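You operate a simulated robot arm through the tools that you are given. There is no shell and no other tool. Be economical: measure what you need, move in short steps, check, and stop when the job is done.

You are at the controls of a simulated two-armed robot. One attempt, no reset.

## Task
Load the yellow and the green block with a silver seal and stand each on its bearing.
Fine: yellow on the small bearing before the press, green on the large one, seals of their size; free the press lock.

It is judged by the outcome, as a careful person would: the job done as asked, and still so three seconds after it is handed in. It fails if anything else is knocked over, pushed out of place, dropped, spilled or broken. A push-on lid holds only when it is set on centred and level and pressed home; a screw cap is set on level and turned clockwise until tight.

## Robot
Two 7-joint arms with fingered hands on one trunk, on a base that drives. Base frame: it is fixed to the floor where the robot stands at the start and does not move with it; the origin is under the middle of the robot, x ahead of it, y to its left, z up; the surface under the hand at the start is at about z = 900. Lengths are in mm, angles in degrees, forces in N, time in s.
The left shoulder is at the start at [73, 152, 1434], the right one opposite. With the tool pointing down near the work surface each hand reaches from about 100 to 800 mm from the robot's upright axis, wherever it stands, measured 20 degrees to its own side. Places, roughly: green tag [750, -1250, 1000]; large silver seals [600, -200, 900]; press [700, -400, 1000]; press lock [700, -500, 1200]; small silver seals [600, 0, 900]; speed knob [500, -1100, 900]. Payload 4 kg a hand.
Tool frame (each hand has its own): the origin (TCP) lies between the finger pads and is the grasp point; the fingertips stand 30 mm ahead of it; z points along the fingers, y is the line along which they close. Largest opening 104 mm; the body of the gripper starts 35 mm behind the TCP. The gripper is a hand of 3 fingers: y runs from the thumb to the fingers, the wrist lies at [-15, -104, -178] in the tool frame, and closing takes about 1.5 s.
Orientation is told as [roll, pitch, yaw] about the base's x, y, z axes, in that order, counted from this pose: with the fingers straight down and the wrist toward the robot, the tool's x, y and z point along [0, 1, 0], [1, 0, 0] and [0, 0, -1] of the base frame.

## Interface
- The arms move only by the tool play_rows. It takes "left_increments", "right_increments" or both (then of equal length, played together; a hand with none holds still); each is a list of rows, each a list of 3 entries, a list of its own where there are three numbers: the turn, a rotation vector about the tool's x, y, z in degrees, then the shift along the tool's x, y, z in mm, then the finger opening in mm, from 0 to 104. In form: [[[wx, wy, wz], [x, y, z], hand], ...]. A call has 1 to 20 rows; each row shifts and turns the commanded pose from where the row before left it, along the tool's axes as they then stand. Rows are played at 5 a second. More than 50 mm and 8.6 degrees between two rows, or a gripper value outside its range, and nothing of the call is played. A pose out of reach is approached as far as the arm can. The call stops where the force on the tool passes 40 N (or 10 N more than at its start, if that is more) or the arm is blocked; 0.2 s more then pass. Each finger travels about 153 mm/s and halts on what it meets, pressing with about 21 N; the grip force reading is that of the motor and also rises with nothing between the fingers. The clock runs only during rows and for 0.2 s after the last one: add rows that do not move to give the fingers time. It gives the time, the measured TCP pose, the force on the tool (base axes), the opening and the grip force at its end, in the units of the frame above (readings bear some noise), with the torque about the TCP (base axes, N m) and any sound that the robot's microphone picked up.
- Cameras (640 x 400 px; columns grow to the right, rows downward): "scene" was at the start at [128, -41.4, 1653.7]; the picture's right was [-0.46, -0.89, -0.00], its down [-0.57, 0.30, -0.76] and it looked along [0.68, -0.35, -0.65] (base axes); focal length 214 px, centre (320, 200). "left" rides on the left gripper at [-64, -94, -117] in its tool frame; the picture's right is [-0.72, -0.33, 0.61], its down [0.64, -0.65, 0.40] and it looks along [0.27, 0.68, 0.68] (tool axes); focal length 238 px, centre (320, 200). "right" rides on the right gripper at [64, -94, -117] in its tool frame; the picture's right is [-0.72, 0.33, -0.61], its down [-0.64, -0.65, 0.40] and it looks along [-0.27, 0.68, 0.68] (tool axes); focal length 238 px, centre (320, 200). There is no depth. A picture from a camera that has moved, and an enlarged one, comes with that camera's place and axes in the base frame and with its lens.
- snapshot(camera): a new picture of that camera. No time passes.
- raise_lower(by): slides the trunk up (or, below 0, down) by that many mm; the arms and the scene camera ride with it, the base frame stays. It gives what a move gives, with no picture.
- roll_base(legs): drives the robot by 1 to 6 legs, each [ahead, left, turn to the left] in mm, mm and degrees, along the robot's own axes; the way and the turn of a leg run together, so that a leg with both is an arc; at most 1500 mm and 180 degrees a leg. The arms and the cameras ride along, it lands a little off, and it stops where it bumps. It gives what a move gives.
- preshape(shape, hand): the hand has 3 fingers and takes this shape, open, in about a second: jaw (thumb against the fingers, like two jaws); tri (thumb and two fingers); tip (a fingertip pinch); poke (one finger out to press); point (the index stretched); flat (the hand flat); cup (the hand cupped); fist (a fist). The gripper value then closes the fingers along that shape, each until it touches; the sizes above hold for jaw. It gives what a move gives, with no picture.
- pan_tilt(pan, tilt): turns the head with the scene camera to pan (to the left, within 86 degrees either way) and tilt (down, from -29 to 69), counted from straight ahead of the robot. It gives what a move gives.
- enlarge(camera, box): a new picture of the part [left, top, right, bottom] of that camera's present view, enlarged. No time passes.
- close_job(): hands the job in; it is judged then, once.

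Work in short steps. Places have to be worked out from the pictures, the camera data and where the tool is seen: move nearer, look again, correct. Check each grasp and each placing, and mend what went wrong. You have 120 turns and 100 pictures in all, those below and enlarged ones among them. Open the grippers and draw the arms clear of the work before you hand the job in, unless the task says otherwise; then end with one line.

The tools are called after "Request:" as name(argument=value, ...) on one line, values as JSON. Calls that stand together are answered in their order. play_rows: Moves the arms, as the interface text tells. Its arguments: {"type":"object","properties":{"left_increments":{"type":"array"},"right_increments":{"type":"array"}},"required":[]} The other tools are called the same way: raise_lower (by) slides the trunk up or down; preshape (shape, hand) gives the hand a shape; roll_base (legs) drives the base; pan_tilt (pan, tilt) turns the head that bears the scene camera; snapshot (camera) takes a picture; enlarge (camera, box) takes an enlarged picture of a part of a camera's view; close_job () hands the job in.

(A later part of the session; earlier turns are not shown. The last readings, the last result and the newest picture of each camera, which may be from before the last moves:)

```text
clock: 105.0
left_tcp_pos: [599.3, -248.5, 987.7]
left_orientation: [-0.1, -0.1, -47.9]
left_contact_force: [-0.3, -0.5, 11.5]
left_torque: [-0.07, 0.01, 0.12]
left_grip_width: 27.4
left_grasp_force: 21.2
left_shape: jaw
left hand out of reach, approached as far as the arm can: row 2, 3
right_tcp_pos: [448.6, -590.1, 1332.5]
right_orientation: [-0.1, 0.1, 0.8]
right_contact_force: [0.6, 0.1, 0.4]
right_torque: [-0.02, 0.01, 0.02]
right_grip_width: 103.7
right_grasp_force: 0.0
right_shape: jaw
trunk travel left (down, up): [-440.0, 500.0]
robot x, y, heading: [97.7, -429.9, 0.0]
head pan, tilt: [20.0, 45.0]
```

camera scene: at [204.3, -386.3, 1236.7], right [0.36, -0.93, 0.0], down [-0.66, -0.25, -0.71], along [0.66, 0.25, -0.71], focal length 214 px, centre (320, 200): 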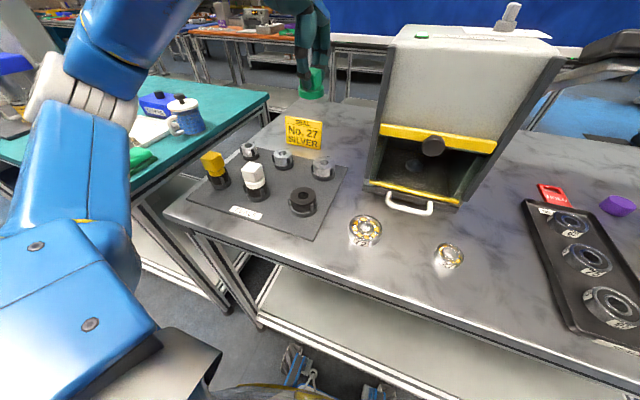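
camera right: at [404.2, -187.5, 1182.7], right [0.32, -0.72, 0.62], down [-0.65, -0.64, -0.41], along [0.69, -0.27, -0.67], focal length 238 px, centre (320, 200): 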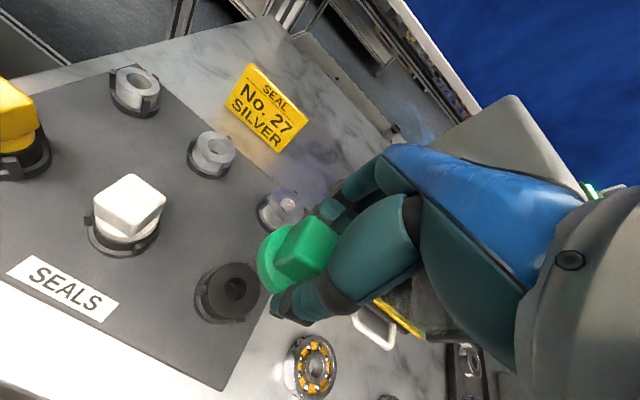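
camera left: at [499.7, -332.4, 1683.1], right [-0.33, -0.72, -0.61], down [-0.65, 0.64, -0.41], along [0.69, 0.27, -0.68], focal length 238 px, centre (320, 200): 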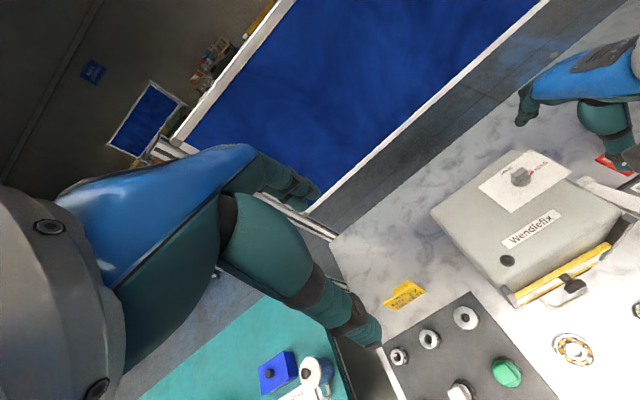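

Limit at −48°. I open, turn back to +16°, and regrip.

Request:
play_rows(left_increments=[[[0, 0, 0], [0, 0, -1.5], 60], [[0, 0, 0], [0, 0, 0], 104], [[0, 0, 0], [0, 0, 0], 104], [[0, 0, -8], [0, 0, 0], 104], [[0, 0, -8], [0, 0, 0], 104], [[0, 0, -8], [0, 0, 0], 104], [[0, 0, -8], [0, 0, 0], 104], [[0, 0, -8], [0, 0, 0], 104], [[0, 0, -8], [0, 0, 0], 104], [[0, 0, -8], [0, 0, 0], 104], [[0, 0, -8], [0, 0, 0], 104], [[0, 0, 0], [0, 0, 0], 104], [[0, 0, 0], [0, 0, 0], 60], [[0, 0, 0], [0, 0, 0], 30], [[0, 0, 0], [0, 0, 0], 5], [[0, 0, 0], [0, 0, 0], 0], [[0, 0, 0], [0, 0, 0], 0], [[0, 0, 0], [0, 0, 0], 0]])

Request:
enlarge(camera="scene", box=[280, 110, 360, 190])

```text
clock: 108.8
left_tcp_pos: [600.5, -250.0, 987.1]
left_orientation: [-0.1, 0.1, 16.2]
left_contact_force: [-0.1, 0.9, -0.3]
left_torque: [-0.01, -0.05, 0.02]
left_grip_width: 28.4
left_grasp_force: 21.1
left_shape: jaw
right_tcp_pos: [447.8, -589.7, 1333.3]
right_orientation: [0.0, 0.2, 0.7]
right_contact_force: [0.1, -0.4, 0.4]
right_torque: [-0.02, -0.01, -0.01]
right_grip_width: 104.3
right_grasp_force: 0.1
right_shape: jaw
trunk travel left (down, up): [-440.0, 500.0]
robot x, y, heading: [94.6, -427.6, -0.3]
head pan, tilt: [20.0, 45.0]
```

```text
5.00 times, centred on (320, 150) of scene
camera zoom: at [224.7, -400.7, 1236.7], right [0.34, -0.94, 0.0], down [-0.67, -0.24, -0.71], along [0.66, 0.24, -0.71], focal length 1072 px, centre (320, 450)
```

zoom: 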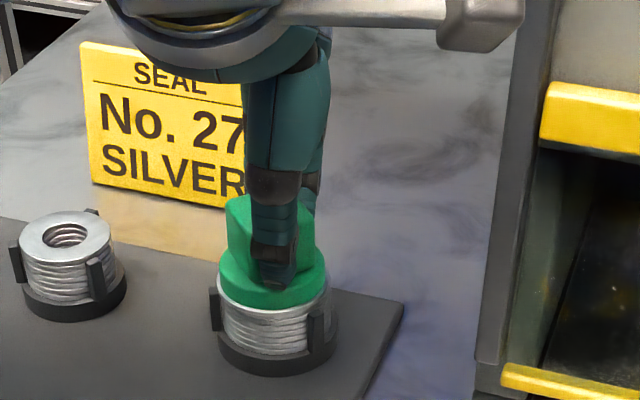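

Regripped, seated. Second stroke: 64° clockwise.

Request:
play_rows(left_increments=[[[0, 0, 0], [0, 0, 2], 0], [[0, 0, 8], [0, 0, 0], 0], [[0, 0, 8], [0, 0, 0], 0], [[0, 0, 8], [0, 0, 0], 0], [[0, 0, 8], [0, 0, 0], 0], [[0, 0, 8], [0, 0, 0], 0], [[0, 0, 8], [0, 0, 0], 0], [[0, 0, 8], [0, 0, 0], 0], [[0, 0, 6], [0, 0, 0], 0], [[0, 0, 0], [0, 0, 0], 0]])

```text
clock: 111.0
left_tcp_pos: [599.6, -248.3, 986.1]
left_orientation: [0.1, -0.1, -46.0]
left_contact_force: [-0.5, 0.4, 7.0]
left_torque: [0.03, -0.05, 0.09]
left_grip_width: 28.3
left_grasp_force: 21.2
left_shape: jaw
right_tcp_pos: [448.5, -589.8, 1332.8]
right_orientation: [0.0, -0.1, 0.8]
right_contact_force: [-0.8, 0.6, 0.9]
right_torque: [-0.03, 0.01, -0.02]
right_grip_width: 103.8
right_grasp_force: 0.0
right_shape: jaw
trunk travel left (down, up): [-440.0, 500.0]
robot x, y, heading: [95.0, -430.7, -0.2]
head pan, tilt: [20.0, 45.0]
```

Little resistance yet. I repeat regrip-and-turn strokes in combined calls (51° each).

Request:
play_rows(left_increments=[[[0, 0, 0], [0, 0, -2], 104], [[0, 0, 0], [0, 0, 0], 104], [[0, 0, -8.5], [0, 0, 0], 104], [[0, 0, -8.5], [0, 0, 0], 104], [[0, 0, -8.5], [0, 0, 0], 104], [[0, 0, -8.5], [0, 0, 0], 104], [[0, 0, -8.5], [0, 0, 0], 104], [[0, 0, -8.5], [0, 0, 0], 104], [[0, 0, 0], [0, 0, 0], 50], [[0, 0, 0], [0, 0, 0], 0], [[0, 0, 0], [0, 0, 0], 0], [[0, 0, 0], [0, 0, 0], 0], [[0, 0, 0], [0, 0, 2], 0], [[0, 0, 8.5], [0, 0, 0], 0], [[0, 0, 8.5], [0, 0, 0], 0], [[0, 0, 8.5], [0, 0, 0], 0], [[0, 0, 8.5], [0, 0, 0], 0], [[0, 0, 8.5], [0, 0, 0], 0], [[0, 0, 8.5], [0, 0, 0], 0], [[0, 0, 0], [0, 0, 0], 0]])

Request:
play_rows(left_increments=[[[0, 0, 0], [0, 0, -2], 104], [[0, 0, 0], [0, 0, 0], 104], [[0, 0, -8.5], [0, 0, 0], 104], [[0, 0, -8.5], [0, 0, 0], 104], [[0, 0, -8.5], [0, 0, 0], 104], [[0, 0, -8.5], [0, 0, 0], 104], [[0, 0, -8.5], [0, 0, 0], 104], [[0, 0, -8.5], [0, 0, 0], 104], [[0, 0, 0], [0, 0, 0], 50], [[0, 0, 0], [0, 0, 0], 0], [[0, 0, 0], [0, 0, 0], 0], [[0, 0, 0], [0, 0, 0], 0], [[0, 0, 0], [0, 0, 2], 0], [[0, 0, 8.5], [0, 0, 0], 0], [[0, 0, 8.5], [0, 0, 0], 0], [[0, 0, 8.5], [0, 0, 0], 0], [[0, 0, 8.5], [0, 0, 0], 0], [[0, 0, 8.5], [0, 0, 0], 0], [[0, 0, 8.5], [0, 0, 0], 0], [[0, 0, 0], [0, 0, 0], 0]])

Request:
enlarge(camera="scene", box=[280, 110, 360, 190])

```text
clock: 115.2
left_tcp_pos: [599.0, -247.4, 986.2]
left_orientation: [0.0, 0.0, -46.1]
left_contact_force: [1.5, -0.7, 10.0]
left_torque: [-0.02, -0.03, 0.09]
left_grip_width: 28.8
left_grasp_force: 20.7
left_shape: jaw
right_tcp_pos: [448.9, -590.7, 1331.7]
right_orientation: [0.0, 0.2, 0.7]
right_contact_force: [0.5, 0.0, 0.0]
right_torque: [0.01, 0.02, 0.02]
right_grip_width: 104.0
right_grasp_force: 0.1
right_shape: jaw
trunk travel left (down, up): [-440.0, 500.0]
robot x, y, heading: [95.2, -431.5, -0.1]
head pan, tilt: [20.0, 45.0]
```

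```text
clock: 119.3
left_tcp_pos: [598.5, -247.7, 986.2]
left_orientation: [0.0, 0.0, -46.0]
left_contact_force: [0.5, 1.7, 11.0]
left_torque: [0.04, -0.04, 0.1]
left_grip_width: 29.7
left_grasp_force: 21.1
left_shape: jaw
right_tcp_pos: [449.1, -589.6, 1333.3]
right_orientation: [0.0, 0.1, 0.7]
right_contact_force: [-0.3, 0.6, 0.3]
right_torque: [0.02, -0.01, -0.02]
right_grip_width: 103.9
right_grasp_force: 0.1
right_shape: jaw
trunk travel left (down, up): [-440.0, 500.0]
robot x, y, heading: [94.2, -428.5, -0.3]
head pan, tilt: [20.0, 45.0]
```

```text
5.00 times, centred on (320, 150) of scene
camera zoom: at [222.9, -400.6, 1237.0], right [0.34, -0.94, 0.0], down [-0.67, -0.24, -0.71], along [0.67, 0.24, -0.71], focal length 1072 px, centre (320, 450)
```

zoom: 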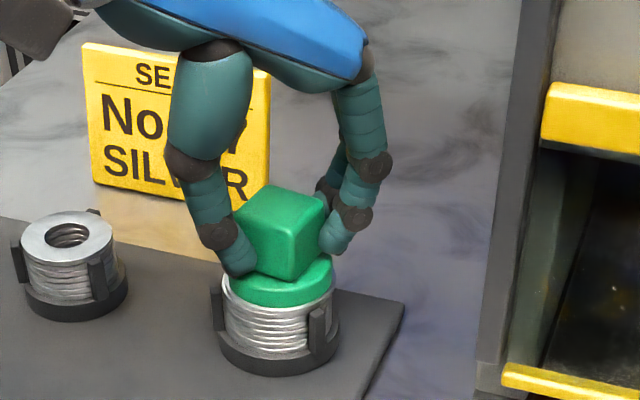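

About 200° turned in total. I try a small lift to see whether the seal comes along.

Request:
play_rows(left_increments=[[[0, 0, 0], [0, 0, -4], 0], [[0, 0, 0], [0, 0, -8], 0], [[0, 0, 0], [0, 0, -12], 0], [[0, 0, 0], [0, 0, 0], 0]])

Request:
enlarge(camera="scene", box=[280, 100, 360, 190])

```text
clock: 120.3
left_tcp_pos: [599.8, -247.2, 1009.5]
left_orientation: [-0.1, 0.0, -45.9]
left_contact_force: [-0.3, 0.1, -0.7]
left_torque: [0.01, 0.01, 0.0]
left_grip_width: 29.4
left_grasp_force: 21.1
left_shape: jaw
right_tcp_pos: [450.0, -589.9, 1332.9]
right_orientation: [0.0, 0.2, 0.8]
right_contact_force: [0.7, -0.8, -0.6]
right_torque: [0.0, 0.01, 0.01]
right_grip_width: 104.0
right_grasp_force: 0.1
right_shape: jaw
trunk travel left (down, up): [-440.0, 500.0]
robot x, y, heading: [95.4, -428.2, -0.3]
head pan, tilt: [20.0, 45.0]
```

```text
4.44 times, centred on (320, 145) of scene
camera zoom: at [225.0, -400.3, 1236.7], right [0.34, -0.94, 0.0], down [-0.67, -0.24, -0.71], along [0.66, 0.24, -0.71], focal length 953 px, centre (320, 444)
```

zoom: 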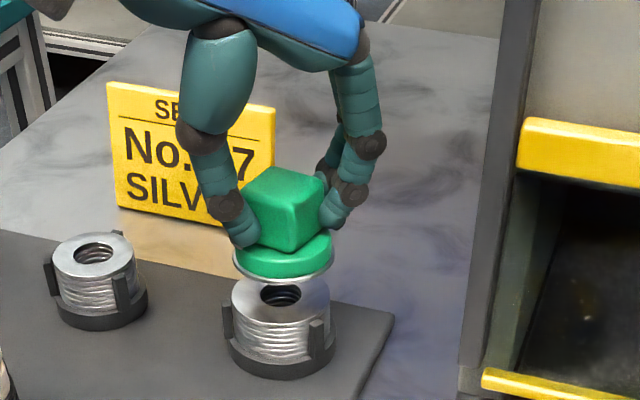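

The "seals" are stacked discs: the green block now carries one silver disc beneath its flange, so twisting under pressure loads it. I raise it and drive 130 mm right, toward the large bearing.

Request:
play_rows(left_increments=[[[0, 0, 0], [0, 0, -30], 0], [[0, 0, 0], [0, 0, -30], 0], [[0, 0, -8], [0, 0, -30], 0], [[0, 0, -8], [0, 0, 0], 0], [[0, 0, -8], [0, 0, 0], 0], [[0, 0, -8], [0, 0, 0], 0], [[0, 0, -8], [0, 0, 0], 0], [[0, 0, -6], [0, 0, 0], 0], [[0, 0, 0], [0, -40, 0], 0], [[0, 0, 0], [0, -40, 0], 0], [[0, 0, 0], [0, 0, 0], 0]])

Request:
roll_base(legs=[[0, -130, 0]])

Request:
pan_tilt(pan=30, tilt=50)

Request:
play_rows(left_increments=[[[0, 0, 0], [0, -20, 10], 0], [[0, 0, 0], [0, -20, 10], 0], [[0, 0, 0], [0, 0, 0], 0], [[0, 0, 0], [0, 0, 0], 0], [[0, 0, 0], [0, 0, 0], 0], [[0, 0, 0], [0, 0, 0], 0], [[0, 0, 0], [0, 0, 0], 0], [[0, 0, 0], [0, 0, 0], 0], [[0, 0, 0], [0, 0, 0], 0]])

Request:
snapshot(camera="scene")

```text
clock: 122.8
left_tcp_pos: [522.5, -246.9, 1100.1]
left_orientation: [0.0, 0.1, 0.3]
left_contact_force: [-0.4, -1.2, 0.0]
left_torque: [0.0, 0.01, -0.01]
left_grip_width: 28.7
left_grasp_force: 21.0
left_shape: jaw
right_tcp_pos: [450.4, -590.6, 1332.6]
right_orientation: [0.0, 0.3, 0.8]
right_contact_force: [-0.2, 0.5, -0.5]
right_torque: [-0.01, 0.01, 0.02]
right_grip_width: 103.8
right_grasp_force: 0.1
right_shape: jaw
trunk travel left (down, up): [-440.0, 500.0]
robot x, y, heading: [96.2, -424.8, -0.1]
head pan, tilt: [20.0, 45.0]
```

```text
clock: 124.0
left_tcp_pos: [521.1, -361.7, 1098.1]
left_orientation: [-0.7, 0.1, 0.2]
left_contact_force: [-0.1, 0.7, -1.4]
left_torque: [-0.03, -0.02, -0.01]
left_grip_width: 29.2
left_grasp_force: 20.9
left_shape: jaw
right_tcp_pos: [450.4, -702.5, 1334.9]
right_orientation: [-0.8, 0.2, 0.8]
right_contact_force: [0.3, -0.1, -1.0]
right_torque: [-0.03, -0.02, 0.02]
right_grip_width: 103.8
right_grasp_force: 0.1
right_shape: jaw
trunk travel left (down, up): [-440.0, 500.0]
robot x, y, heading: [95.0, -557.4, -0.4]
head pan, tilt: [20.0, 45.0]
```

```text
clock: 124.8
left_tcp_pos: [521.5, -366.2, 1098.2]
left_orientation: [-0.4, 0.1, 0.3]
left_contact_force: [-0.3, 0.1, 0.0]
left_torque: [-0.05, 0.0, -0.03]
left_grip_width: 29.0
left_grasp_force: 21.5
left_shape: jaw
right_tcp_pos: [448.2, -706.0, 1335.0]
right_orientation: [-0.5, 0.1, 0.9]
right_contact_force: [0.0, 0.3, 0.0]
right_torque: [-0.06, 0.0, 0.0]
right_grip_width: 103.8
right_grasp_force: 0.0
right_shape: jaw
trunk travel left (down, up): [-440.0, 500.0]
robot x, y, heading: [94.6, -556.3, -0.1]
head pan, tilt: [30.0, 50.0]
```

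```text
clock: 126.8
left_tcp_pos: [479.5, -380.7, 1080.0]
left_orientation: [0.3, 0.0, 0.3]
left_contact_force: [-0.4, 0.1, -1.1]
left_torque: [0.01, -0.01, -0.02]
left_grip_width: 29.0
left_grasp_force: 20.7
left_shape: jaw
right_tcp_pos: [448.2, -723.4, 1331.3]
right_orientation: [0.2, 0.1, 0.8]
right_contact_force: [-0.2, 0.4, 1.3]
right_torque: [-0.01, -0.01, 0.0]
right_grip_width: 103.8
right_grasp_force: 0.1
right_shape: jaw
trunk travel left (down, up): [-440.0, 500.0]
robot x, y, heading: [100.0, -557.2, -0.4]
head pan, tilt: [30.0, 50.0]
```

```text
10 pictures are left
camera scene: at [214.2, -519.3, 1229.9], right [0.5, -0.87, 0.0], down [-0.67, -0.38, -0.64], along [0.56, 0.32, -0.77], focal length 214 px, centre (320, 200)
```

scene: 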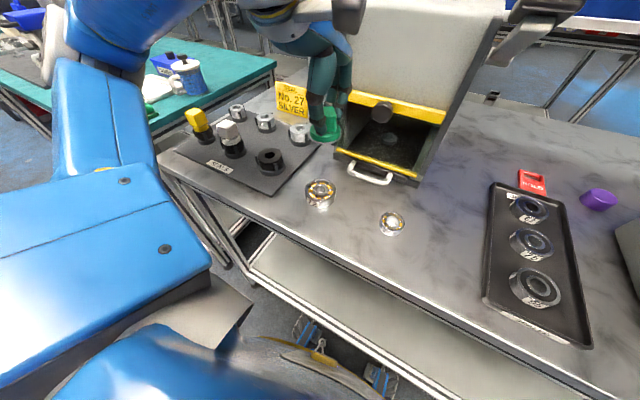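

Large bearing ≈(471,-374), top z≈918. I move above it at ~20 mm clearance, then zoom in.

Request:
play_rows(left_increments=[[[0, 0, 0], [3, -4, 30], 0], [[0, 0, 0], [3, -4, 30], 0], [[0, 0, 0], [0, 0, 33], 0], [[0, 0, 0], [0, 0, 0], 0], [[0, 0, 0], [0, 0, 0], 0]])

Request:
enlarge(camera="scene", box=[280, 130, 370, 220])

```text
clock: 128.0
left_tcp_pos: [497.6, -390.4, 1018.8]
left_orientation: [0.2, -0.1, 0.3]
left_contact_force: [-0.5, 1.0, -1.1]
left_torque: [-0.01, 0.01, 0.01]
left_grip_width: 29.0
left_grasp_force: 20.8
left_shape: jaw
left hand out of reach, approached as far as the arm can: row 2, 3
right_tcp_pos: [446.3, -722.3, 1334.2]
right_orientation: [0.1, 0.1, 0.7]
right_contact_force: [0.1, -0.7, 0.1]
right_torque: [0.01, 0.02, 0.01]
right_grip_width: 103.9
right_grasp_force: 0.2
right_shape: jaw
trunk travel left (down, up): [-440.0, 500.0]
robot x, y, heading: [93.1, -555.0, -0.5]
head pan, tilt: [30.0, 50.0]
```

```text
4.44 times, centred on (325, 175) of scene
camera zoom: at [213.0, -517.4, 1230.0], right [0.5, -0.87, 0.0], down [-0.67, -0.38, -0.64], along [0.56, 0.32, -0.77], focal length 953 px, centre (298, 311)
```

zoom: 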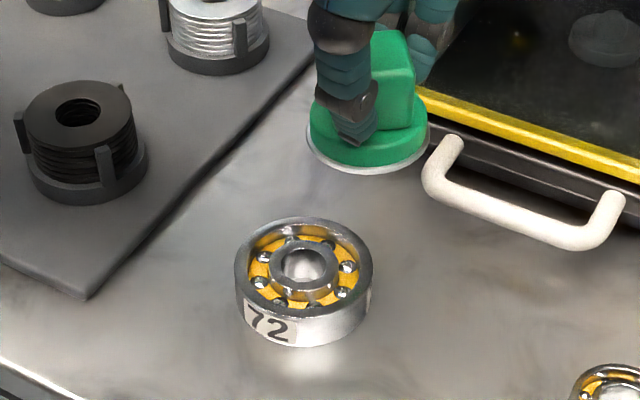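

Here the arm is too close (min reach). I back the base 90 mm, then approach again; the bearing centre refines to ≈(464,-377).

Request:
play_rows(left_increments=[[[0, 0, 0], [0, 0, -30], 0], [[0, 0, 0], [0, 0, -20], 0], [[0, 0, 0], [0, 0, 0], 0]])

Request:
roll_base(legs=[[-90, 0, 0]])

Request:
play_rows(left_increments=[[[0, 0, 0], [0, 0, 0], 0], [[0, 0, 0], [0, 0, 0], 0], [[0, 0, 0], [0, 0, 0], 0], [[0, 0, 0], [0, 0, 0], 0], [[0, 0, 0], [0, 0, 0], 0], [[0, 0, 0], [0, 0, 0], 0], [[0, 0, 0], [0, 0, 0], 0], [[0, 0, 0], [0, 0, 0], 0], [[0, 0, 0], [0, 0, 0], 0], [[0, 0, 0], [0, 0, 0], 0]])

```text
clock: 128.8
left_tcp_pos: [499.3, -389.8, 1069.1]
left_orientation: [0.2, 0.1, 0.2]
left_contact_force: [-0.4, 0.0, -1.3]
left_torque: [0.04, -0.01, -0.02]
left_grip_width: 28.8
left_grasp_force: 20.9
left_shape: jaw
right_tcp_pos: [448.8, -721.3, 1332.0]
right_orientation: [0.0, 0.2, 0.8]
right_contact_force: [0.4, 0.2, 0.7]
right_torque: [0.01, -0.01, 0.0]
right_grip_width: 103.6
right_grasp_force: 0.2
right_shape: jaw
trunk travel left (down, up): [-440.0, 500.0]
robot x, y, heading: [95.7, -555.1, -0.4]
head pan, tilt: [30.0, 50.0]
```

```text
clock: 129.9
left_tcp_pos: [410.6, -390.0, 1068.1]
left_orientation: [0.2, 0.0, 0.2]
left_contact_force: [-0.1, 0.2, -0.2]
left_torque: [-0.02, 0.01, -0.02]
left_grip_width: 29.1
left_grasp_force: 20.7
left_shape: jaw
right_tcp_pos: [359.0, -721.9, 1333.7]
right_orientation: [0.1, 0.2, 0.8]
right_contact_force: [-0.4, -0.3, -0.3]
right_torque: [-0.01, -0.01, -0.02]
right_grip_width: 103.7
right_grasp_force: 0.1
right_shape: jaw
trunk travel left (down, up): [-440.0, 500.0]
robot x, y, heading: [7.3, -552.8, -0.3]
head pan, tilt: [30.0, 50.0]
```

```text
clock: 132.1
left_tcp_pos: [407.7, -389.4, 1069.3]
left_orientation: [0.3, -0.1, 0.2]
left_contact_force: [0.0, 0.1, -1.6]
left_torque: [-0.04, -0.03, 0.0]
left_grip_width: 28.6
left_grasp_force: 20.8
left_shape: jaw
right_tcp_pos: [357.3, -722.9, 1332.4]
right_orientation: [0.2, 0.1, 0.9]
right_contact_force: [0.3, -0.6, -0.9]
right_torque: [-0.04, 0.02, 0.02]
right_grip_width: 104.0
right_grasp_force: 0.0
right_shape: jaw
trunk travel left (down, up): [-440.0, 500.0]
robot x, y, heading: [4.4, -560.8, -0.2]
head pan, tilt: [30.0, 50.0]
```

Now approach above the bearing at z≈985.

Request:
play_rows(left_increments=[[[0, 0, 0], [4, 19, 10], 0], [[0, 0, 0], [4, 18, 25], 0], [[0, 0, 0], [3, 18, 25], 0], [[0, 0, 0], [0, 0, 24], 0], [[0, 0, 0], [0, 0, 0], 0], [[0, 0, 0], [0, 0, 0], 0]])

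Request:
enlarge(camera="scene", box=[320, 80, 420, 180])

```text
clock: 133.5
left_tcp_pos: [460.5, -376.7, 984.6]
left_orientation: [0.3, 0.0, 0.2]
left_contact_force: [-0.6, 0.9, -0.3]
left_torque: [0.0, 0.0, -0.01]
left_grip_width: 28.8
left_grasp_force: 21.2
left_shape: jaw
right_tcp_pos: [357.7, -721.2, 1333.1]
right_orientation: [0.1, 0.1, 0.8]
right_contact_force: [0.2, 0.3, -0.3]
right_torque: [0.02, 0.03, 0.0]
right_grip_width: 103.5
right_grasp_force: 0.0
right_shape: jaw
trunk travel left (down, up): [-440.0, 500.0]
robot x, y, heading: [5.9, -558.7, -0.5]
head pan, tilt: [30.0, 50.0]
```

```text
4.00 times, centred on (370, 130) of scene
camera zoom: at [124.3, -517.3, 1229.8], right [0.5, -0.87, 0.0], down [-0.67, -0.38, -0.64], along [0.56, 0.32, -0.77], focal length 858 px, centre (120, 480)
```

zoom: 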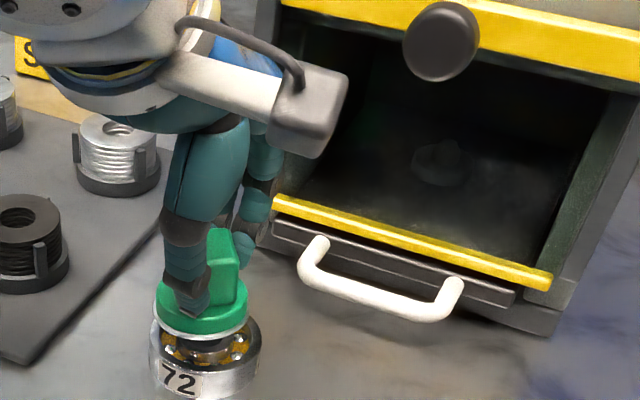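

Very near alignment: shift ≈(+1.5,-2.7), then lower gently until it touches.

Request:
play_rows(left_increments=[[[0, 0, 0], [-2.7, 1.5, 4], 0], [[0, 0, 0], [0, 0, 6], 0], [[0, 0, 0], [0, 0, 4], 0], [[0, 0, 0], [0, 0, 2], 0], [[0, 0, 0], [0, 0, 2], 0], [[0, 0, 0], [0, 0, 0], 0]])

```text
clock: 134.9
left_tcp_pos: [463.3, -380.7, 967.2]
left_orientation: [0.2, 0.0, 0.2]
left_contact_force: [0.1, 0.0, -0.7]
left_torque: [0.03, 0.01, -0.03]
left_grip_width: 28.8
left_grasp_force: 20.9
left_shape: jaw
right_tcp_pos: [356.3, -722.0, 1334.4]
right_orientation: [0.1, 0.1, 0.9]
right_contact_force: [0.4, -0.1, 0.2]
right_torque: [-0.02, 0.0, -0.04]
right_grip_width: 103.6
right_grasp_force: 0.1
right_shape: jaw
trunk travel left (down, up): [-440.0, 500.0]
robot x, y, heading: [5.2, -554.2, -0.3]
head pan, tilt: [30.0, 50.0]
```

Request:
play_rows(left_increments=[[[0, 0, 0], [0, 0, 1.5], 0], [[0, 0, 0], [0, 0, 1.5], 0], [[0, 0, 0], [0, 0, 1.5], 0], [[0, 0, 0], [0, 0, 0], 0]])

Request:
enlarge(camera="scene", box=[320, 100, 420, 180])

```text
clock: 135.9
left_tcp_pos: [463.2, -381.5, 964.6]
left_orientation: [0.2, -0.4, 0.3]
left_contact_force: [2.3, 0.1, 12.7]
left_torque: [0.12, -0.08, 0.03]
left_grip_width: 29.2
left_grasp_force: 21.2
left_shape: jaw
right_tcp_pos: [356.1, -722.2, 1333.5]
right_orientation: [0.2, 0.0, 0.7]
right_contact_force: [0.4, 0.9, -0.1]
right_torque: [0.01, -0.02, 0.0]
right_grip_width: 103.8
right_grasp_force: 0.1
right_shape: jaw
trunk travel left (down, up): [-440.0, 500.0]
robot x, y, heading: [5.6, -558.0, -0.3]
head pan, tilt: [30.0, 50.0]
```

```text
5.00 times, centred on (370, 140) of scene
camera zoom: at [122.5, -518.0, 1230.2], right [0.5, -0.87, 0.0], down [-0.67, -0.38, -0.64], along [0.56, 0.32, -0.77], focal length 1072 px, centre (70, 500)
```

zoom: 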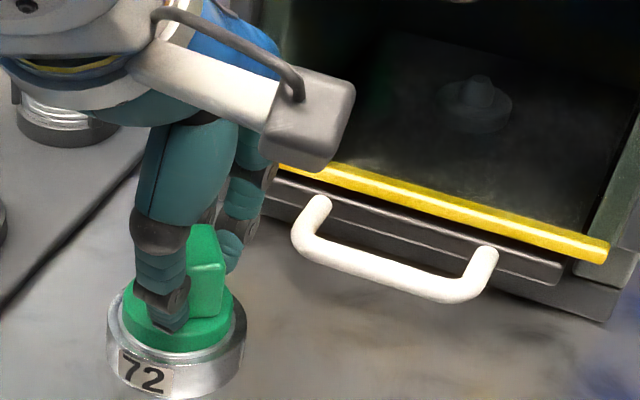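

Concentric and in contact. I ease off, release, and draw the hand up.

Request:
play_rows(left_increments=[[[0, 0, 0], [0, 0, -1], 0], [[0, 0, 0], [0, 0, 0], 35], [[0, 0, 0], [0, 0, 0], 60], [[0, 0, 0], [0, 0, 0], 104], [[0, 0, 0], [0, 0, 0], 104], [[0, 0, 0], [0, 0, -20], 104], [[0, 0, 0], [0, 0, -40], 104], [[0, 0, 0], [0, 0, -40], 104], [[0, 0, 0], [0, 0, -40], 104], [[0, 0, 0], [0, 0, 0], 104]])

Request:
snapshot(camera="scene")

```text
clock: 138.1
left_tcp_pos: [466.2, -380.2, 1103.6]
left_orientation: [0.2, 0.0, 0.1]
left_contact_force: [-0.4, 0.1, 0.3]
left_torque: [0.0, 0.0, 0.0]
left_grip_width: 103.6
left_grasp_force: 0.2
left_shape: jaw
right_tcp_pos: [358.0, -722.1, 1332.9]
right_orientation: [0.0, 0.0, 0.8]
right_contact_force: [0.5, -0.5, 0.1]
right_torque: [0.02, 0.01, 0.01]
right_grip_width: 103.9
right_grasp_force: 0.1
right_shape: jaw
trunk travel left (down, up): [-440.0, 500.0]
robot x, y, heading: [4.3, -556.5, -0.4]
head pan, tilt: [30.0, 50.0]
```

```text
6 pictures are left
camera scene: at [124.1, -517.5, 1229.8], right [0.5, -0.87, 0.0], down [-0.67, -0.38, -0.64], along [0.56, 0.32, -0.77], focal length 214 px, centre (320, 200)
```

scene: 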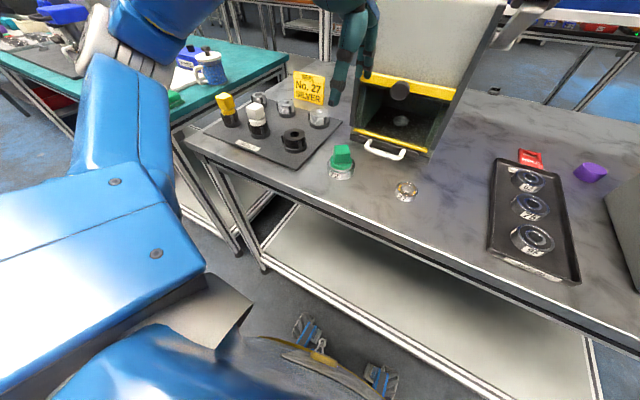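

Green stands on the large bearing. Six pictures remain, so I rely on the calibrated offsets: yellow's stack ≈(481,-38), small silver stack ≈(602,-41) in left-hand coordinates. I drive there.

Request:
roll_base(legs=[[0, 357, 0], [40, 0, 0]])

Request:
pan_tilt(pan=22, tilt=45)

Request:
play_rows(left_increments=[[[0, 0, 0], [0, 0, 0], 104], [[0, 0, 0], [0, 0, 0], 104], [[0, 0, 0], [0, 0, 0], 104], [[0, 0, 0], [0, 0, 0], 104], [[0, 0, 0], [0, 0, 0], 104], [[0, 0, 0], [0, 0, 0], 104], [[0, 0, 0], [0, 0, 0], 104], [[0, 0, 0], [0, 0, 0], 104], [[0, 0, 0], [0, 0, 0], 104], [[0, 0, 0], [0, 0, 0], 104], [[0, 0, 0], [0, 0, 0], 104], [[0, 0, 0], [0, 0, 0], 104]])

```text
clock: 140.8
left_tcp_pos: [500.2, -24.0, 1106.5]
left_orientation: [0.2, -0.4, 0.4]
left_contact_force: [-0.1, 0.9, -0.1]
left_torque: [0.01, 0.03, 0.0]
left_grip_width: 103.8
left_grasp_force: 0.0
left_shape: jaw
right_tcp_pos: [390.4, -365.8, 1335.7]
right_orientation: [0.1, -0.4, 1.0]
right_contact_force: [0.6, 0.1, 0.4]
right_torque: [0.01, -0.04, 0.04]
right_grip_width: 103.7
right_grasp_force: 0.1
right_shape: jaw
trunk travel left (down, up): [-440.0, 500.0]
robot x, y, heading: [42.7, -204.6, -0.1]
head pan, tilt: [30.0, 50.0]
```

```text
clock: 141.5
left_tcp_pos: [505.6, -24.0, 1104.7]
left_orientation: [0.2, -0.2, 0.3]
left_contact_force: [0.2, 0.5, 0.5]
left_torque: [0.0, 0.03, 0.02]
left_grip_width: 103.8
left_grasp_force: 0.1
left_shape: jaw
right_tcp_pos: [396.9, -365.7, 1332.6]
right_orientation: [0.1, 0.1, 1.1]
right_contact_force: [0.1, -0.1, 0.2]
right_torque: [0.01, 0.0, -0.01]
right_grip_width: 103.9
right_grasp_force: 0.0
right_shape: jaw
trunk travel left (down, up): [-440.0, 500.0]
robot x, y, heading: [46.0, -203.8, -0.2]
head pan, tilt: [22.0, 45.0]
```

```text
clock: 144.1
left_tcp_pos: [505.9, -25.8, 1104.5]
left_orientation: [0.3, -0.1, 0.4]
left_contact_force: [1.4, -0.7, -0.5]
left_torque: [-0.02, -0.02, -0.01]
left_grip_width: 104.0
left_grasp_force: 0.0
left_shape: jaw
right_tcp_pos: [395.8, -366.9, 1332.9]
right_orientation: [0.1, 0.0, 1.0]
right_contact_force: [-0.1, 0.0, 1.8]
right_torque: [0.01, 0.03, -0.01]
right_grip_width: 104.1
right_grasp_force: 0.0
right_shape: jaw
trunk travel left (down, up): [-440.0, 500.0]
robot x, y, heading: [45.5, -201.0, -0.0]
head pan, tilt: [22.0, 45.0]
```

Move to (481,-38,1060) and take one zoomed picture covering yellow and the small silver stack.

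Request:
play_rows(left_increments=[[[0, 0, 0], [-6, -12, 20], 104], [[0, 0, 0], [-6, -13, 25], 104], [[0, 0, 0], [0, 0, 0], 104], [[0, 0, 0], [0, 0, 0], 104]])

Request:
enlarge(camera="scene", box=[250, 70, 410, 190])

```text
clock: 145.1
left_tcp_pos: [480.6, -38.7, 1058.7]
left_orientation: [0.3, -0.1, 0.5]
left_contact_force: [-0.2, 1.0, 1.0]
left_torque: [0.01, -0.03, 0.03]
left_grip_width: 103.9
left_grasp_force: 0.0
left_shape: jaw
right_tcp_pos: [396.0, -366.8, 1333.5]
right_orientation: [0.1, 0.1, 1.0]
right_contact_force: [-0.1, 0.2, -0.1]
right_torque: [0.03, 0.02, 0.0]
right_grip_width: 103.6
right_grasp_force: 0.1
right_shape: jaw
trunk travel left (down, up): [-440.0, 500.0]
robot x, y, heading: [43.6, -201.6, -0.4]
head pan, tilt: [22.0, 45.0]
```

```text
3.33 times, centred on (330, 130) of scene
camera zoom: at [173.0, -170.9, 1236.7], right [0.37, -0.93, 0.0], down [-0.66, -0.26, -0.71], along [0.65, 0.26, -0.71], focal length 715 px, centre (287, 433)
```

zoom: 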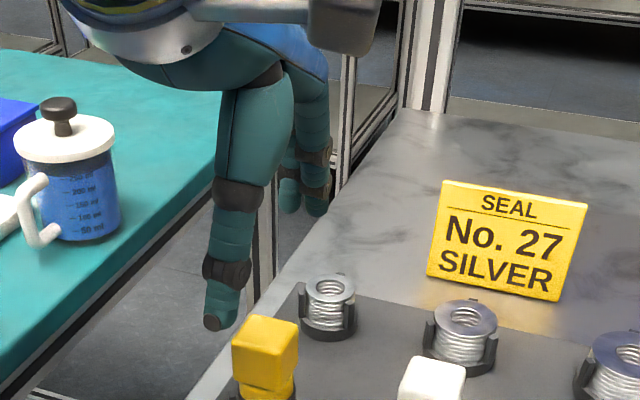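

Yellow head ≈(483,-38.7); small silver ≈(600.5,-39.5). I descend to z≈990, grip and lift 60 mm.

Request:
play_rows(left_increments=[[[0, 0, 0], [0, 2, 25], 104], [[0, 0, 0], [0, 0, 25], 104], [[0, 0, 0], [0, 0, 18], 104], [[0, 0, 0], [0, 0, 0], 104], [[0, 0, 0], [0, 0, 0], 60], [[0, 0, 0], [0, 0, 0], 30], [[0, 0, 0], [0, 0, 0], 5], [[0, 0, 0], [0, 0, 0], 0], [[0, 0, 0], [0, 0, 0], 0], [[0, 0, 0], [0, 0, 0], 0]])

```text
clock: 147.3
left_tcp_pos: [483.0, -37.6, 991.5]
left_orientation: [0.2, -0.2, 0.4]
left_contact_force: [0.0, 0.2, -0.8]
left_torque: [-0.01, -0.02, -0.02]
left_grip_width: 26.6
left_grasp_force: 21.1
left_shape: jaw
right_tcp_pos: [396.1, -366.0, 1334.5]
right_orientation: [0.2, 0.0, 0.9]
right_contact_force: [0.4, 1.2, 0.4]
right_torque: [0.0, -0.02, -0.03]
right_grip_width: 104.1
right_grasp_force: 0.0
right_shape: jaw
trunk travel left (down, up): [-440.0, 500.0]
robot x, y, heading: [46.5, -201.8, -0.1]
head pan, tilt: [22.0, 45.0]
```

Gripped flush like the green one. I lift 60 mm and drive 50 mm ahead for reach.

Request:
play_rows(left_increments=[[[0, 0, 0], [0, 0, -10], 0], [[0, 0, 0], [0, 0, -25], 0], [[0, 0, 0], [0, 0, -30], 0], [[0, 0, 0], [0, 0, 0], 0]])

Request:
roll_base(legs=[[50, 0, 0]])

Request:
play_rows(left_increments=[[[0, 0, 0], [0, 0, 0], 0], [[0, 0, 0], [0, 0, 0], 0], [[0, 0, 0], [0, 0, 0], 0], [[0, 0, 0], [0, 0, 0], 0], [[0, 0, 0], [0, 0, 0], 0], [[0, 0, 0], [0, 0, 0], 0], [[0, 0, 0], [0, 0, 0], 0], [[0, 0, 0], [0, 0, 0], 0], [[0, 0, 0], [0, 0, 0], 0], [[0, 0, 0], [0, 0, 0], 0]])

```text
clock: 148.3
left_tcp_pos: [484.2, -36.5, 1055.9]
left_orientation: [0.2, -0.2, 0.4]
left_contact_force: [0.5, -0.4, -0.5]
left_torque: [-0.01, -0.02, -0.01]
left_grip_width: 26.9
left_grasp_force: 21.2
left_shape: jaw
right_tcp_pos: [396.5, -366.5, 1334.0]
right_orientation: [0.0, 0.0, 1.0]
right_contact_force: [0.2, 0.1, 0.9]
right_torque: [0.01, 0.0, -0.01]
right_grip_width: 103.9
right_grasp_force: 0.1
right_shape: jaw
trunk travel left (down, up): [-440.0, 500.0]
robot x, y, heading: [47.8, -201.5, -0.2]
head pan, tilt: [22.0, 45.0]
```

```text
clock: 149.2
left_tcp_pos: [513.2, -11.4, 1057.5]
left_orientation: [-0.4, -0.1, 1.5]
left_contact_force: [0.5, 1.1, -1.3]
left_torque: [-0.12, 0.06, -0.05]
left_grip_width: 26.6
left_grasp_force: 20.9
left_shape: jaw
right_tcp_pos: [431.8, -337.7, 1338.0]
right_orientation: [-0.7, 0.1, 2.1]
right_contact_force: [0.7, 1.5, 0.5]
right_torque: [-0.13, 0.04, -0.06]
right_grip_width: 104.0
right_grasp_force: 0.1
right_shape: jaw
trunk travel left (down, up): [-440.0, 500.0]
robot x, y, heading: [75.5, -199.7, 1.1]
head pan, tilt: [22.0, 45.0]
```

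```text
clock: 151.4
left_tcp_pos: [510.5, -12.1, 1056.0]
left_orientation: [-0.3, -0.3, 1.6]
left_contact_force: [0.3, 0.1, -0.7]
left_torque: [0.01, -0.02, 0.02]
left_grip_width: 26.8
left_grasp_force: 20.9
left_shape: jaw
right_tcp_pos: [429.1, -338.5, 1335.6]
right_orientation: [-0.7, 0.0, 2.1]
right_contact_force: [0.1, 0.8, -0.5]
right_torque: [-0.02, -0.01, -0.03]
right_grip_width: 103.6
right_grasp_force: 0.0
right_shape: jaw
trunk travel left (down, up): [-440.0, 500.0]
robot x, y, heading: [78.1, -198.2, 0.9]
head pan, tilt: [22.0, 45.0]
```

The base bumped at x≈78. I back off slightly, straighten, and check with a picture.

Request:
roll_base(legs=[[-12, 0, -1.0]])

Request:
play_rows(left_increments=[[[0, 0, 0], [0, 30, 0], 0], [[0, 0, 0], [0, 30, 0], 0], [[0, 0, 0], [0, 0, 0], 0], [[0, 0, 0], [0, 0, 0], 0], [[0, 0, 0], [0, 0, 0], 0], [[0, 0, 0], [0, 0, 0], 0], [[0, 0, 0], [0, 0, 0], 0], [[0, 0, 0], [0, 0, 0], 0], [[0, 0, 0], [0, 0, 0], 0]])

```text
clock: 152.2
left_tcp_pos: [508.6, -22.0, 1053.4]
left_orientation: [-0.2, 0.0, 0.4]
left_contact_force: [-0.1, -0.2, -0.6]
left_torque: [-0.03, 0.04, -0.02]
left_grip_width: 26.8
left_grasp_force: 21.5
left_shape: jaw
right_tcp_pos: [420.3, -346.5, 1333.8]
right_orientation: [-0.6, 0.2, 1.0]
right_contact_force: [-0.3, -0.7, -0.4]
right_torque: [0.03, 0.04, -0.01]
right_grip_width: 103.8
right_grasp_force: 0.0
right_shape: jaw
trunk travel left (down, up): [-440.0, 500.0]
robot x, y, heading: [68.9, -198.3, -0.0]
head pan, tilt: [22.0, 45.0]
```

```text
clock: 154.2
left_tcp_pos: [566.2, -19.6, 1054.1]
left_orientation: [-0.4, -0.2, 0.4]
left_contact_force: [0.3, -1.3, -0.9]
left_torque: [0.0, 0.0, 0.02]
left_grip_width: 26.7
left_grasp_force: 20.7
left_shape: jaw
right_tcp_pos: [417.5, -345.1, 1334.1]
right_orientation: [-0.8, 0.0, 1.0]
right_contact_force: [-0.2, 0.4, 0.1]
right_torque: [0.0, 0.0, -0.02]
right_grip_width: 103.7
right_grasp_force: 0.0
right_shape: jaw
trunk travel left (down, up): [-440.0, 500.0]
robot x, y, heading: [64.6, -195.7, -0.3]
head pan, tilt: [22.0, 45.0]
```

The body leans slightly: probably against the table leg at the left. I back off, go 100 mm right and then ahead again.

Request:
roll_base(legs=[[-22, 0, 0], [0, -105, 0], [48, 0, 0]])

Request:
play_rows(left_increments=[[[0, 0, 0], [30, 0, 0], 0], [[0, 0, 0], [30, 0, 0], 0], [[0, 0, 0], [0, 0, 0], 0], [[0, 0, 0], [0, 0, 0], 0], [[0, 0, 0], [0, 0, 0], 0], [[0, 0, 0], [0, 0, 0], 0], [[0, 0, 0], [0, 0, 0], 0], [[0, 0, 0], [0, 0, 0], 0], [[0, 0, 0], [0, 0, 0], 0], [[0, 0, 0], [0, 0, 0], 0], [[0, 0, 0], [0, 0, 0], 0]])

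```text
clock: 156.3
left_tcp_pos: [585.5, -125.6, 1057.5]
left_orientation: [-0.5, -0.5, 0.4]
left_contact_force: [-0.2, -0.2, 0.7]
left_torque: [-0.07, -0.01, -0.02]
left_grip_width: 26.6
left_grasp_force: 20.8
left_shape: jaw
right_tcp_pos: [436.3, -448.7, 1337.3]
right_orientation: [-1.0, -0.3, 1.0]
right_contact_force: [-0.8, 0.6, 0.5]
right_torque: [-0.03, -0.02, 0.01]
right_grip_width: 103.7
right_grasp_force: 0.0
right_shape: jaw
trunk travel left (down, up): [-440.0, 500.0]
robot x, y, heading: [93.7, -306.8, -0.2]
head pan, tilt: [22.0, 45.0]
```

```text
clock: 158.7
left_tcp_pos: [589.9, -60.3, 1052.1]
left_orientation: [-0.7, -0.2, 0.4]
left_contact_force: [-0.3, -0.4, 0.4]
left_torque: [0.0, 0.0, 0.04]
left_grip_width: 26.6
left_grasp_force: 20.8
left_shape: jaw
right_tcp_pos: [442.2, -443.0, 1335.7]
right_orientation: [-1.1, 0.0, 0.9]
right_contact_force: [0.0, 0.7, -0.1]
right_torque: [0.02, 0.02, 0.02]
right_grip_width: 104.0
right_grasp_force: 0.0
right_shape: jaw
trunk travel left (down, up): [-440.0, 500.0]
robot x, y, heading: [95.1, -303.1, -0.6]
head pan, tilt: [22.0, 45.0]
```

I level the hand, move to above the small silver stack (602,-40,1015) and look.

Request:
play_rows(left_increments=[[[0, 0.7, 0], [10, 6, 10], 0], [[0, 0, 0], [10, 6, 27], 0], [[0, 0, 0], [0, 0, 0], 0], [[0, 0, 0], [0, 0, 0], 0]])

Request:
pan_tilt(pan=30, tilt=45)

Request:
enlarge(camera="scene", box=[230, 70, 410, 180])

```text
clock: 159.7
left_tcp_pos: [602.0, -43.1, 1013.8]
left_orientation: [0.0, -0.3, 0.3]
left_contact_force: [0.1, 0.2, -1.0]
left_torque: [0.02, 0.02, -0.05]
left_grip_width: 26.6
left_grasp_force: 20.9
left_shape: jaw
right_tcp_pos: [441.7, -445.2, 1336.1]
right_orientation: [-1.1, 0.0, 1.0]
right_contact_force: [0.1, 0.2, -0.3]
right_torque: [-0.01, -0.02, 0.0]
right_grip_width: 103.7
right_grasp_force: 0.0
right_shape: jaw
trunk travel left (down, up): [-440.0, 500.0]
robot x, y, heading: [95.2, -301.4, -0.5]
head pan, tilt: [22.0, 45.0]
```

```text
clock: 160.4
left_tcp_pos: [601.1, -42.5, 1013.9]
left_orientation: [0.1, -0.2, 0.5]
left_contact_force: [-0.2, -0.4, -1.1]
left_torque: [0.02, -0.04, -0.01]
left_grip_width: 26.6
left_grasp_force: 21.4
left_shape: jaw
right_tcp_pos: [442.6, -444.5, 1334.9]
right_orientation: [-1.0, 0.0, 1.0]
right_contact_force: [0.0, 0.4, 0.0]
right_torque: [-0.01, 0.02, -0.02]
right_grip_width: 104.1
right_grasp_force: 0.0
right_shape: jaw
trunk travel left (down, up): [-440.0, 500.0]
robot x, y, heading: [93.1, -303.7, -0.1]
head pan, tilt: [30.0, 45.0]
```

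```text
3.56 times, centred on (320, 125) of scene
camera zoom: at [216.2, -262.7, 1236.7], right [0.5, -0.87, 0.0], down [-0.62, -0.35, -0.71], along [0.61, 0.35, -0.71], focal length 763 px, centre (320, 467)
```

zoom: 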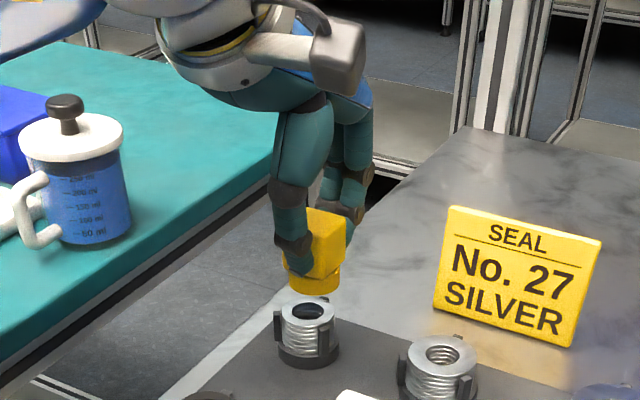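

Needs ≈(-3.5,+3.4) mm. I shift and lower until contact, then verify with one picture.

Request:
play_rows(left_increments=[[[0, 0, 0], [3.4, -3.5, 4], 0], [[0, 0, 0], [0, 0, 8], 0], [[0, 0, 0], [0, 0, 5], 0], [[0, 0, 0], [0, 0, 3], 0], [[0, 0, 0], [0, 0, 2], 0], [[0, 0, 0], [0, 0, 0], 0]])

```text
clock: 161.8
left_tcp_pos: [598.4, -38.9, 993.4]
left_orientation: [0.0, -0.2, 0.4]
left_contact_force: [-0.8, -0.4, -1.0]
left_torque: [-0.01, -0.02, 0.01]
left_grip_width: 26.5
left_grasp_force: 21.0
left_shape: jaw
right_tcp_pos: [442.1, -444.5, 1334.4]
right_orientation: [-1.1, 0.0, 1.0]
right_contact_force: [-0.3, 0.0, 0.0]
right_torque: [0.01, 0.0, 0.0]
right_grip_width: 103.8
right_grasp_force: 0.2
right_shape: jaw
trunk travel left (down, up): [-440.0, 500.0]
robot x, y, heading: [93.0, -304.5, -0.2]
head pan, tilt: [30.0, 45.0]
```

Request:
play_rows(left_increments=[[[0, 0, 0], [0, 0, 2], 0], [[0, 0, 0], [0, 0, 2], 0], [[0, 0, 0], [0, 0, 1], 0], [[0, 0, 0], [0, 0, 0], 0]])

Request:
enlarge(camera="scene", box=[280, 100, 360, 180])

```text
clock: 162.8
left_tcp_pos: [598.7, -39.3, 990.1]
left_orientation: [0.1, -0.4, 0.4]
left_contact_force: [0.8, 1.3, 5.9]
left_torque: [0.01, -0.05, 0.0]
left_grip_width: 26.8
left_grasp_force: 20.8
left_shape: jaw
right_tcp_pos: [441.6, -444.1, 1334.8]
right_orientation: [-1.1, -0.1, 1.0]
right_contact_force: [-0.4, 0.5, -0.7]
right_torque: [0.02, -0.01, -0.02]
right_grip_width: 103.7
right_grasp_force: 0.0
right_shape: jaw
trunk travel left (down, up): [-440.0, 500.0]
robot x, y, heading: [93.2, -304.1, -0.0]
head pan, tilt: [30.0, 45.0]
```

```text
5.00 times, centred on (320, 140) of scene
camera zoom: at [215.2, -262.8, 1237.0], right [0.5, -0.87, 0.0], down [-0.61, -0.35, -0.71], along [0.61, 0.35, -0.71], focal length 1072 px, centre (320, 500)
```

zoom: 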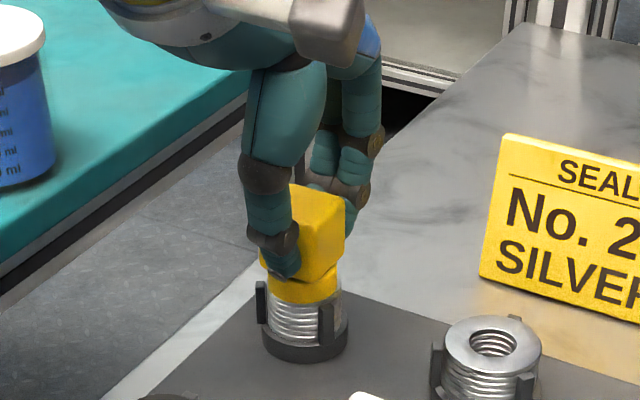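

Concentric, in contact. First clockwise stroke of 40°.

Request:
play_rows(left_increments=[[[0, 0, 0], [0, 0, 1], 0], [[0, 0, 8], [0, 0, 0], 0], [[0, 0, 8], [0, 0, 0], 0], [[0, 0, 8], [0, 0, 0], 0], [[0, 0, 8], [0, 0, 0], 0], [[0, 0, 0], [0, 0, 0], 0]])

```text
clock: 164.2
left_tcp_pos: [598.6, -39.1, 988.9]
left_orientation: [0.2, -0.4, -31.7]
left_contact_force: [0.2, 0.4, 11.2]
left_torque: [-0.01, -0.01, 0.09]
left_grip_width: 27.2
left_grasp_force: 21.3
left_shape: jaw
right_tcp_pos: [441.7, -446.2, 1336.8]
right_orientation: [-1.0, -0.1, 1.0]
right_contact_force: [1.0, -0.5, -0.8]
right_torque: [-0.01, -0.02, 0.01]
right_grip_width: 103.6
right_grasp_force: 0.0
right_shape: jaw
trunk travel left (down, up): [-440.0, 500.0]
robot x, y, heading: [92.0, -304.8, -0.1]
head pan, tilt: [30.0, 45.0]
```

Good. Combined regrip-and-turn strokes (48° each, +16°→−32°).

Request:
play_rows(left_increments=[[[0, 0, 0], [0, 0, -2], 104], [[0, 0, 0], [0, 0, 0], 104], [[0, 0, -8], [0, 0, 0], 104], [[0, 0, -8], [0, 0, 0], 104], [[0, 0, -8], [0, 0, 0], 104], [[0, 0, -8], [0, 0, 0], 104], [[0, 0, -8], [0, 0, 0], 104], [[0, 0, -8], [0, 0, 0], 104], [[0, 0, 0], [0, 0, 0], 50], [[0, 0, 0], [0, 0, 0], 0], [[0, 0, 0], [0, 0, 0], 0], [[0, 0, 0], [0, 0, 0], 0], [[0, 0, 0], [0, 0, 2], 0], [[0, 0, 8], [0, 0, 0], 0], [[0, 0, 8], [0, 0, 0], 0], [[0, 0, 8], [0, 0, 0], 0], [[0, 0, 8], [0, 0, 0], 0], [[0, 0, 8], [0, 0, 0], 0], [[0, 0, 8], [0, 0, 0], 0], [[0, 0, 0], [0, 0, 0], 0]])

Request:
play_rows(left_increments=[[[0, 0, 0], [0, 0, -2], 104], [[0, 0, 0], [0, 0, 0], 104], [[0, 0, -8], [0, 0, 0], 104], [[0, 0, -8], [0, 0, 0], 104], [[0, 0, -8], [0, 0, 0], 104], [[0, 0, -8], [0, 0, 0], 104], [[0, 0, -8], [0, 0, 0], 104], [[0, 0, -8], [0, 0, 0], 104], [[0, 0, 0], [0, 0, 0], 50], [[0, 0, 0], [0, 0, 0], 0], [[0, 0, 0], [0, 0, 0], 0], [[0, 0, 0], [0, 0, 0], 0], [[0, 0, 0], [0, 0, 2], 0], [[0, 0, 8], [0, 0, 0], 0], [[0, 0, 8], [0, 0, 0], 0], [[0, 0, 8], [0, 0, 0], 0], [[0, 0, 8], [0, 0, 0], 0], [[0, 0, 8], [0, 0, 0], 0], [[0, 0, 8], [0, 0, 0], 0], [[0, 0, 0], [0, 0, 0], 0]])

Request:
play_rows(left_increments=[[[0, 0, 0], [0, 0, -2], 104], [[0, 0, 0], [0, 0, 0], 104], [[0, 0, -8], [0, 0, 0], 104], [[0, 0, -8], [0, 0, 0], 104], [[0, 0, -8], [0, 0, 0], 104], [[0, 0, -8], [0, 0, 0], 104], [[0, 0, -8], [0, 0, 0], 104], [[0, 0, -8], [0, 0, 0], 104], [[0, 0, 0], [0, 0, 0], 50], [[0, 0, 0], [0, 0, 0], 0], [[0, 0, 0], [0, 0, 0], 0], [[0, 0, 0], [0, 0, 0], 0], [[0, 0, 0], [0, 0, 2], 0], [[0, 0, 8], [0, 0, 0], 0], [[0, 0, 8], [0, 0, 0], 0], [[0, 0, 8], [0, 0, 0], 0], [[0, 0, 8], [0, 0, 0], 0], [[0, 0, 8], [0, 0, 0], 0], [[0, 0, 8], [0, 0, 0], 0], [[0, 0, 0], [0, 0, 0], 0]])

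```text
clock: 168.4
left_tcp_pos: [597.5, -39.8, 989.3]
left_orientation: [0.1, -0.2, -31.8]
left_contact_force: [-1.0, 0.0, 3.2]
left_torque: [0.02, 0.01, 0.02]
left_grip_width: 28.4
left_grasp_force: 20.8
left_shape: jaw
right_tcp_pos: [441.3, -445.0, 1336.0]
right_orientation: [-0.8, 0.0, 1.0]
right_contact_force: [-0.2, 0.8, -0.3]
right_torque: [-0.03, 0.0, -0.03]
right_grip_width: 103.8
right_grasp_force: 0.1
right_shape: jaw
trunk travel left (down, up): [-440.0, 500.0]
robot x, y, heading: [93.5, -304.0, 0.1]
head pan, tilt: [30.0, 45.0]
```

```text
clock: 172.6
left_tcp_pos: [597.9, -38.1, 988.2]
left_orientation: [0.1, -0.2, -31.7]
left_contact_force: [0.1, -1.2, 4.6]
left_torque: [0.02, 0.07, 0.02]
left_grip_width: 27.9
left_grasp_force: 20.8
left_shape: jaw
right_tcp_pos: [442.0, -444.4, 1334.9]
right_orientation: [-1.0, -0.1, 0.9]
right_contact_force: [0.9, -0.4, -0.4]
right_torque: [0.01, 0.02, 0.01]
right_grip_width: 103.9
right_grasp_force: 0.0
right_shape: jaw
trunk travel left (down, up): [-440.0, 500.0]
robot x, y, heading: [95.4, -306.1, -0.7]
head pan, tilt: [30.0, 45.0]
```

```text
clock: 176.8
left_tcp_pos: [597.0, -38.8, 988.9]
left_orientation: [0.2, -0.3, -31.5]
left_contact_force: [-1.8, 1.4, 8.2]
left_torque: [0.06, 0.0, 0.08]
left_grip_width: 27.1
left_grasp_force: 20.6
left_shape: jaw
right_tcp_pos: [441.0, -445.2, 1335.8]
right_orientation: [-1.1, -0.1, 1.1]
right_contact_force: [0.0, -0.9, -0.6]
right_torque: [-0.02, -0.02, 0.02]
right_grip_width: 103.9
right_grasp_force: 0.0
right_shape: jaw
trunk travel left (down, up): [-440.0, 500.0]
robot x, y, heading: [96.4, -300.8, -0.1]
head pan, tilt: [30.0, 45.0]
```

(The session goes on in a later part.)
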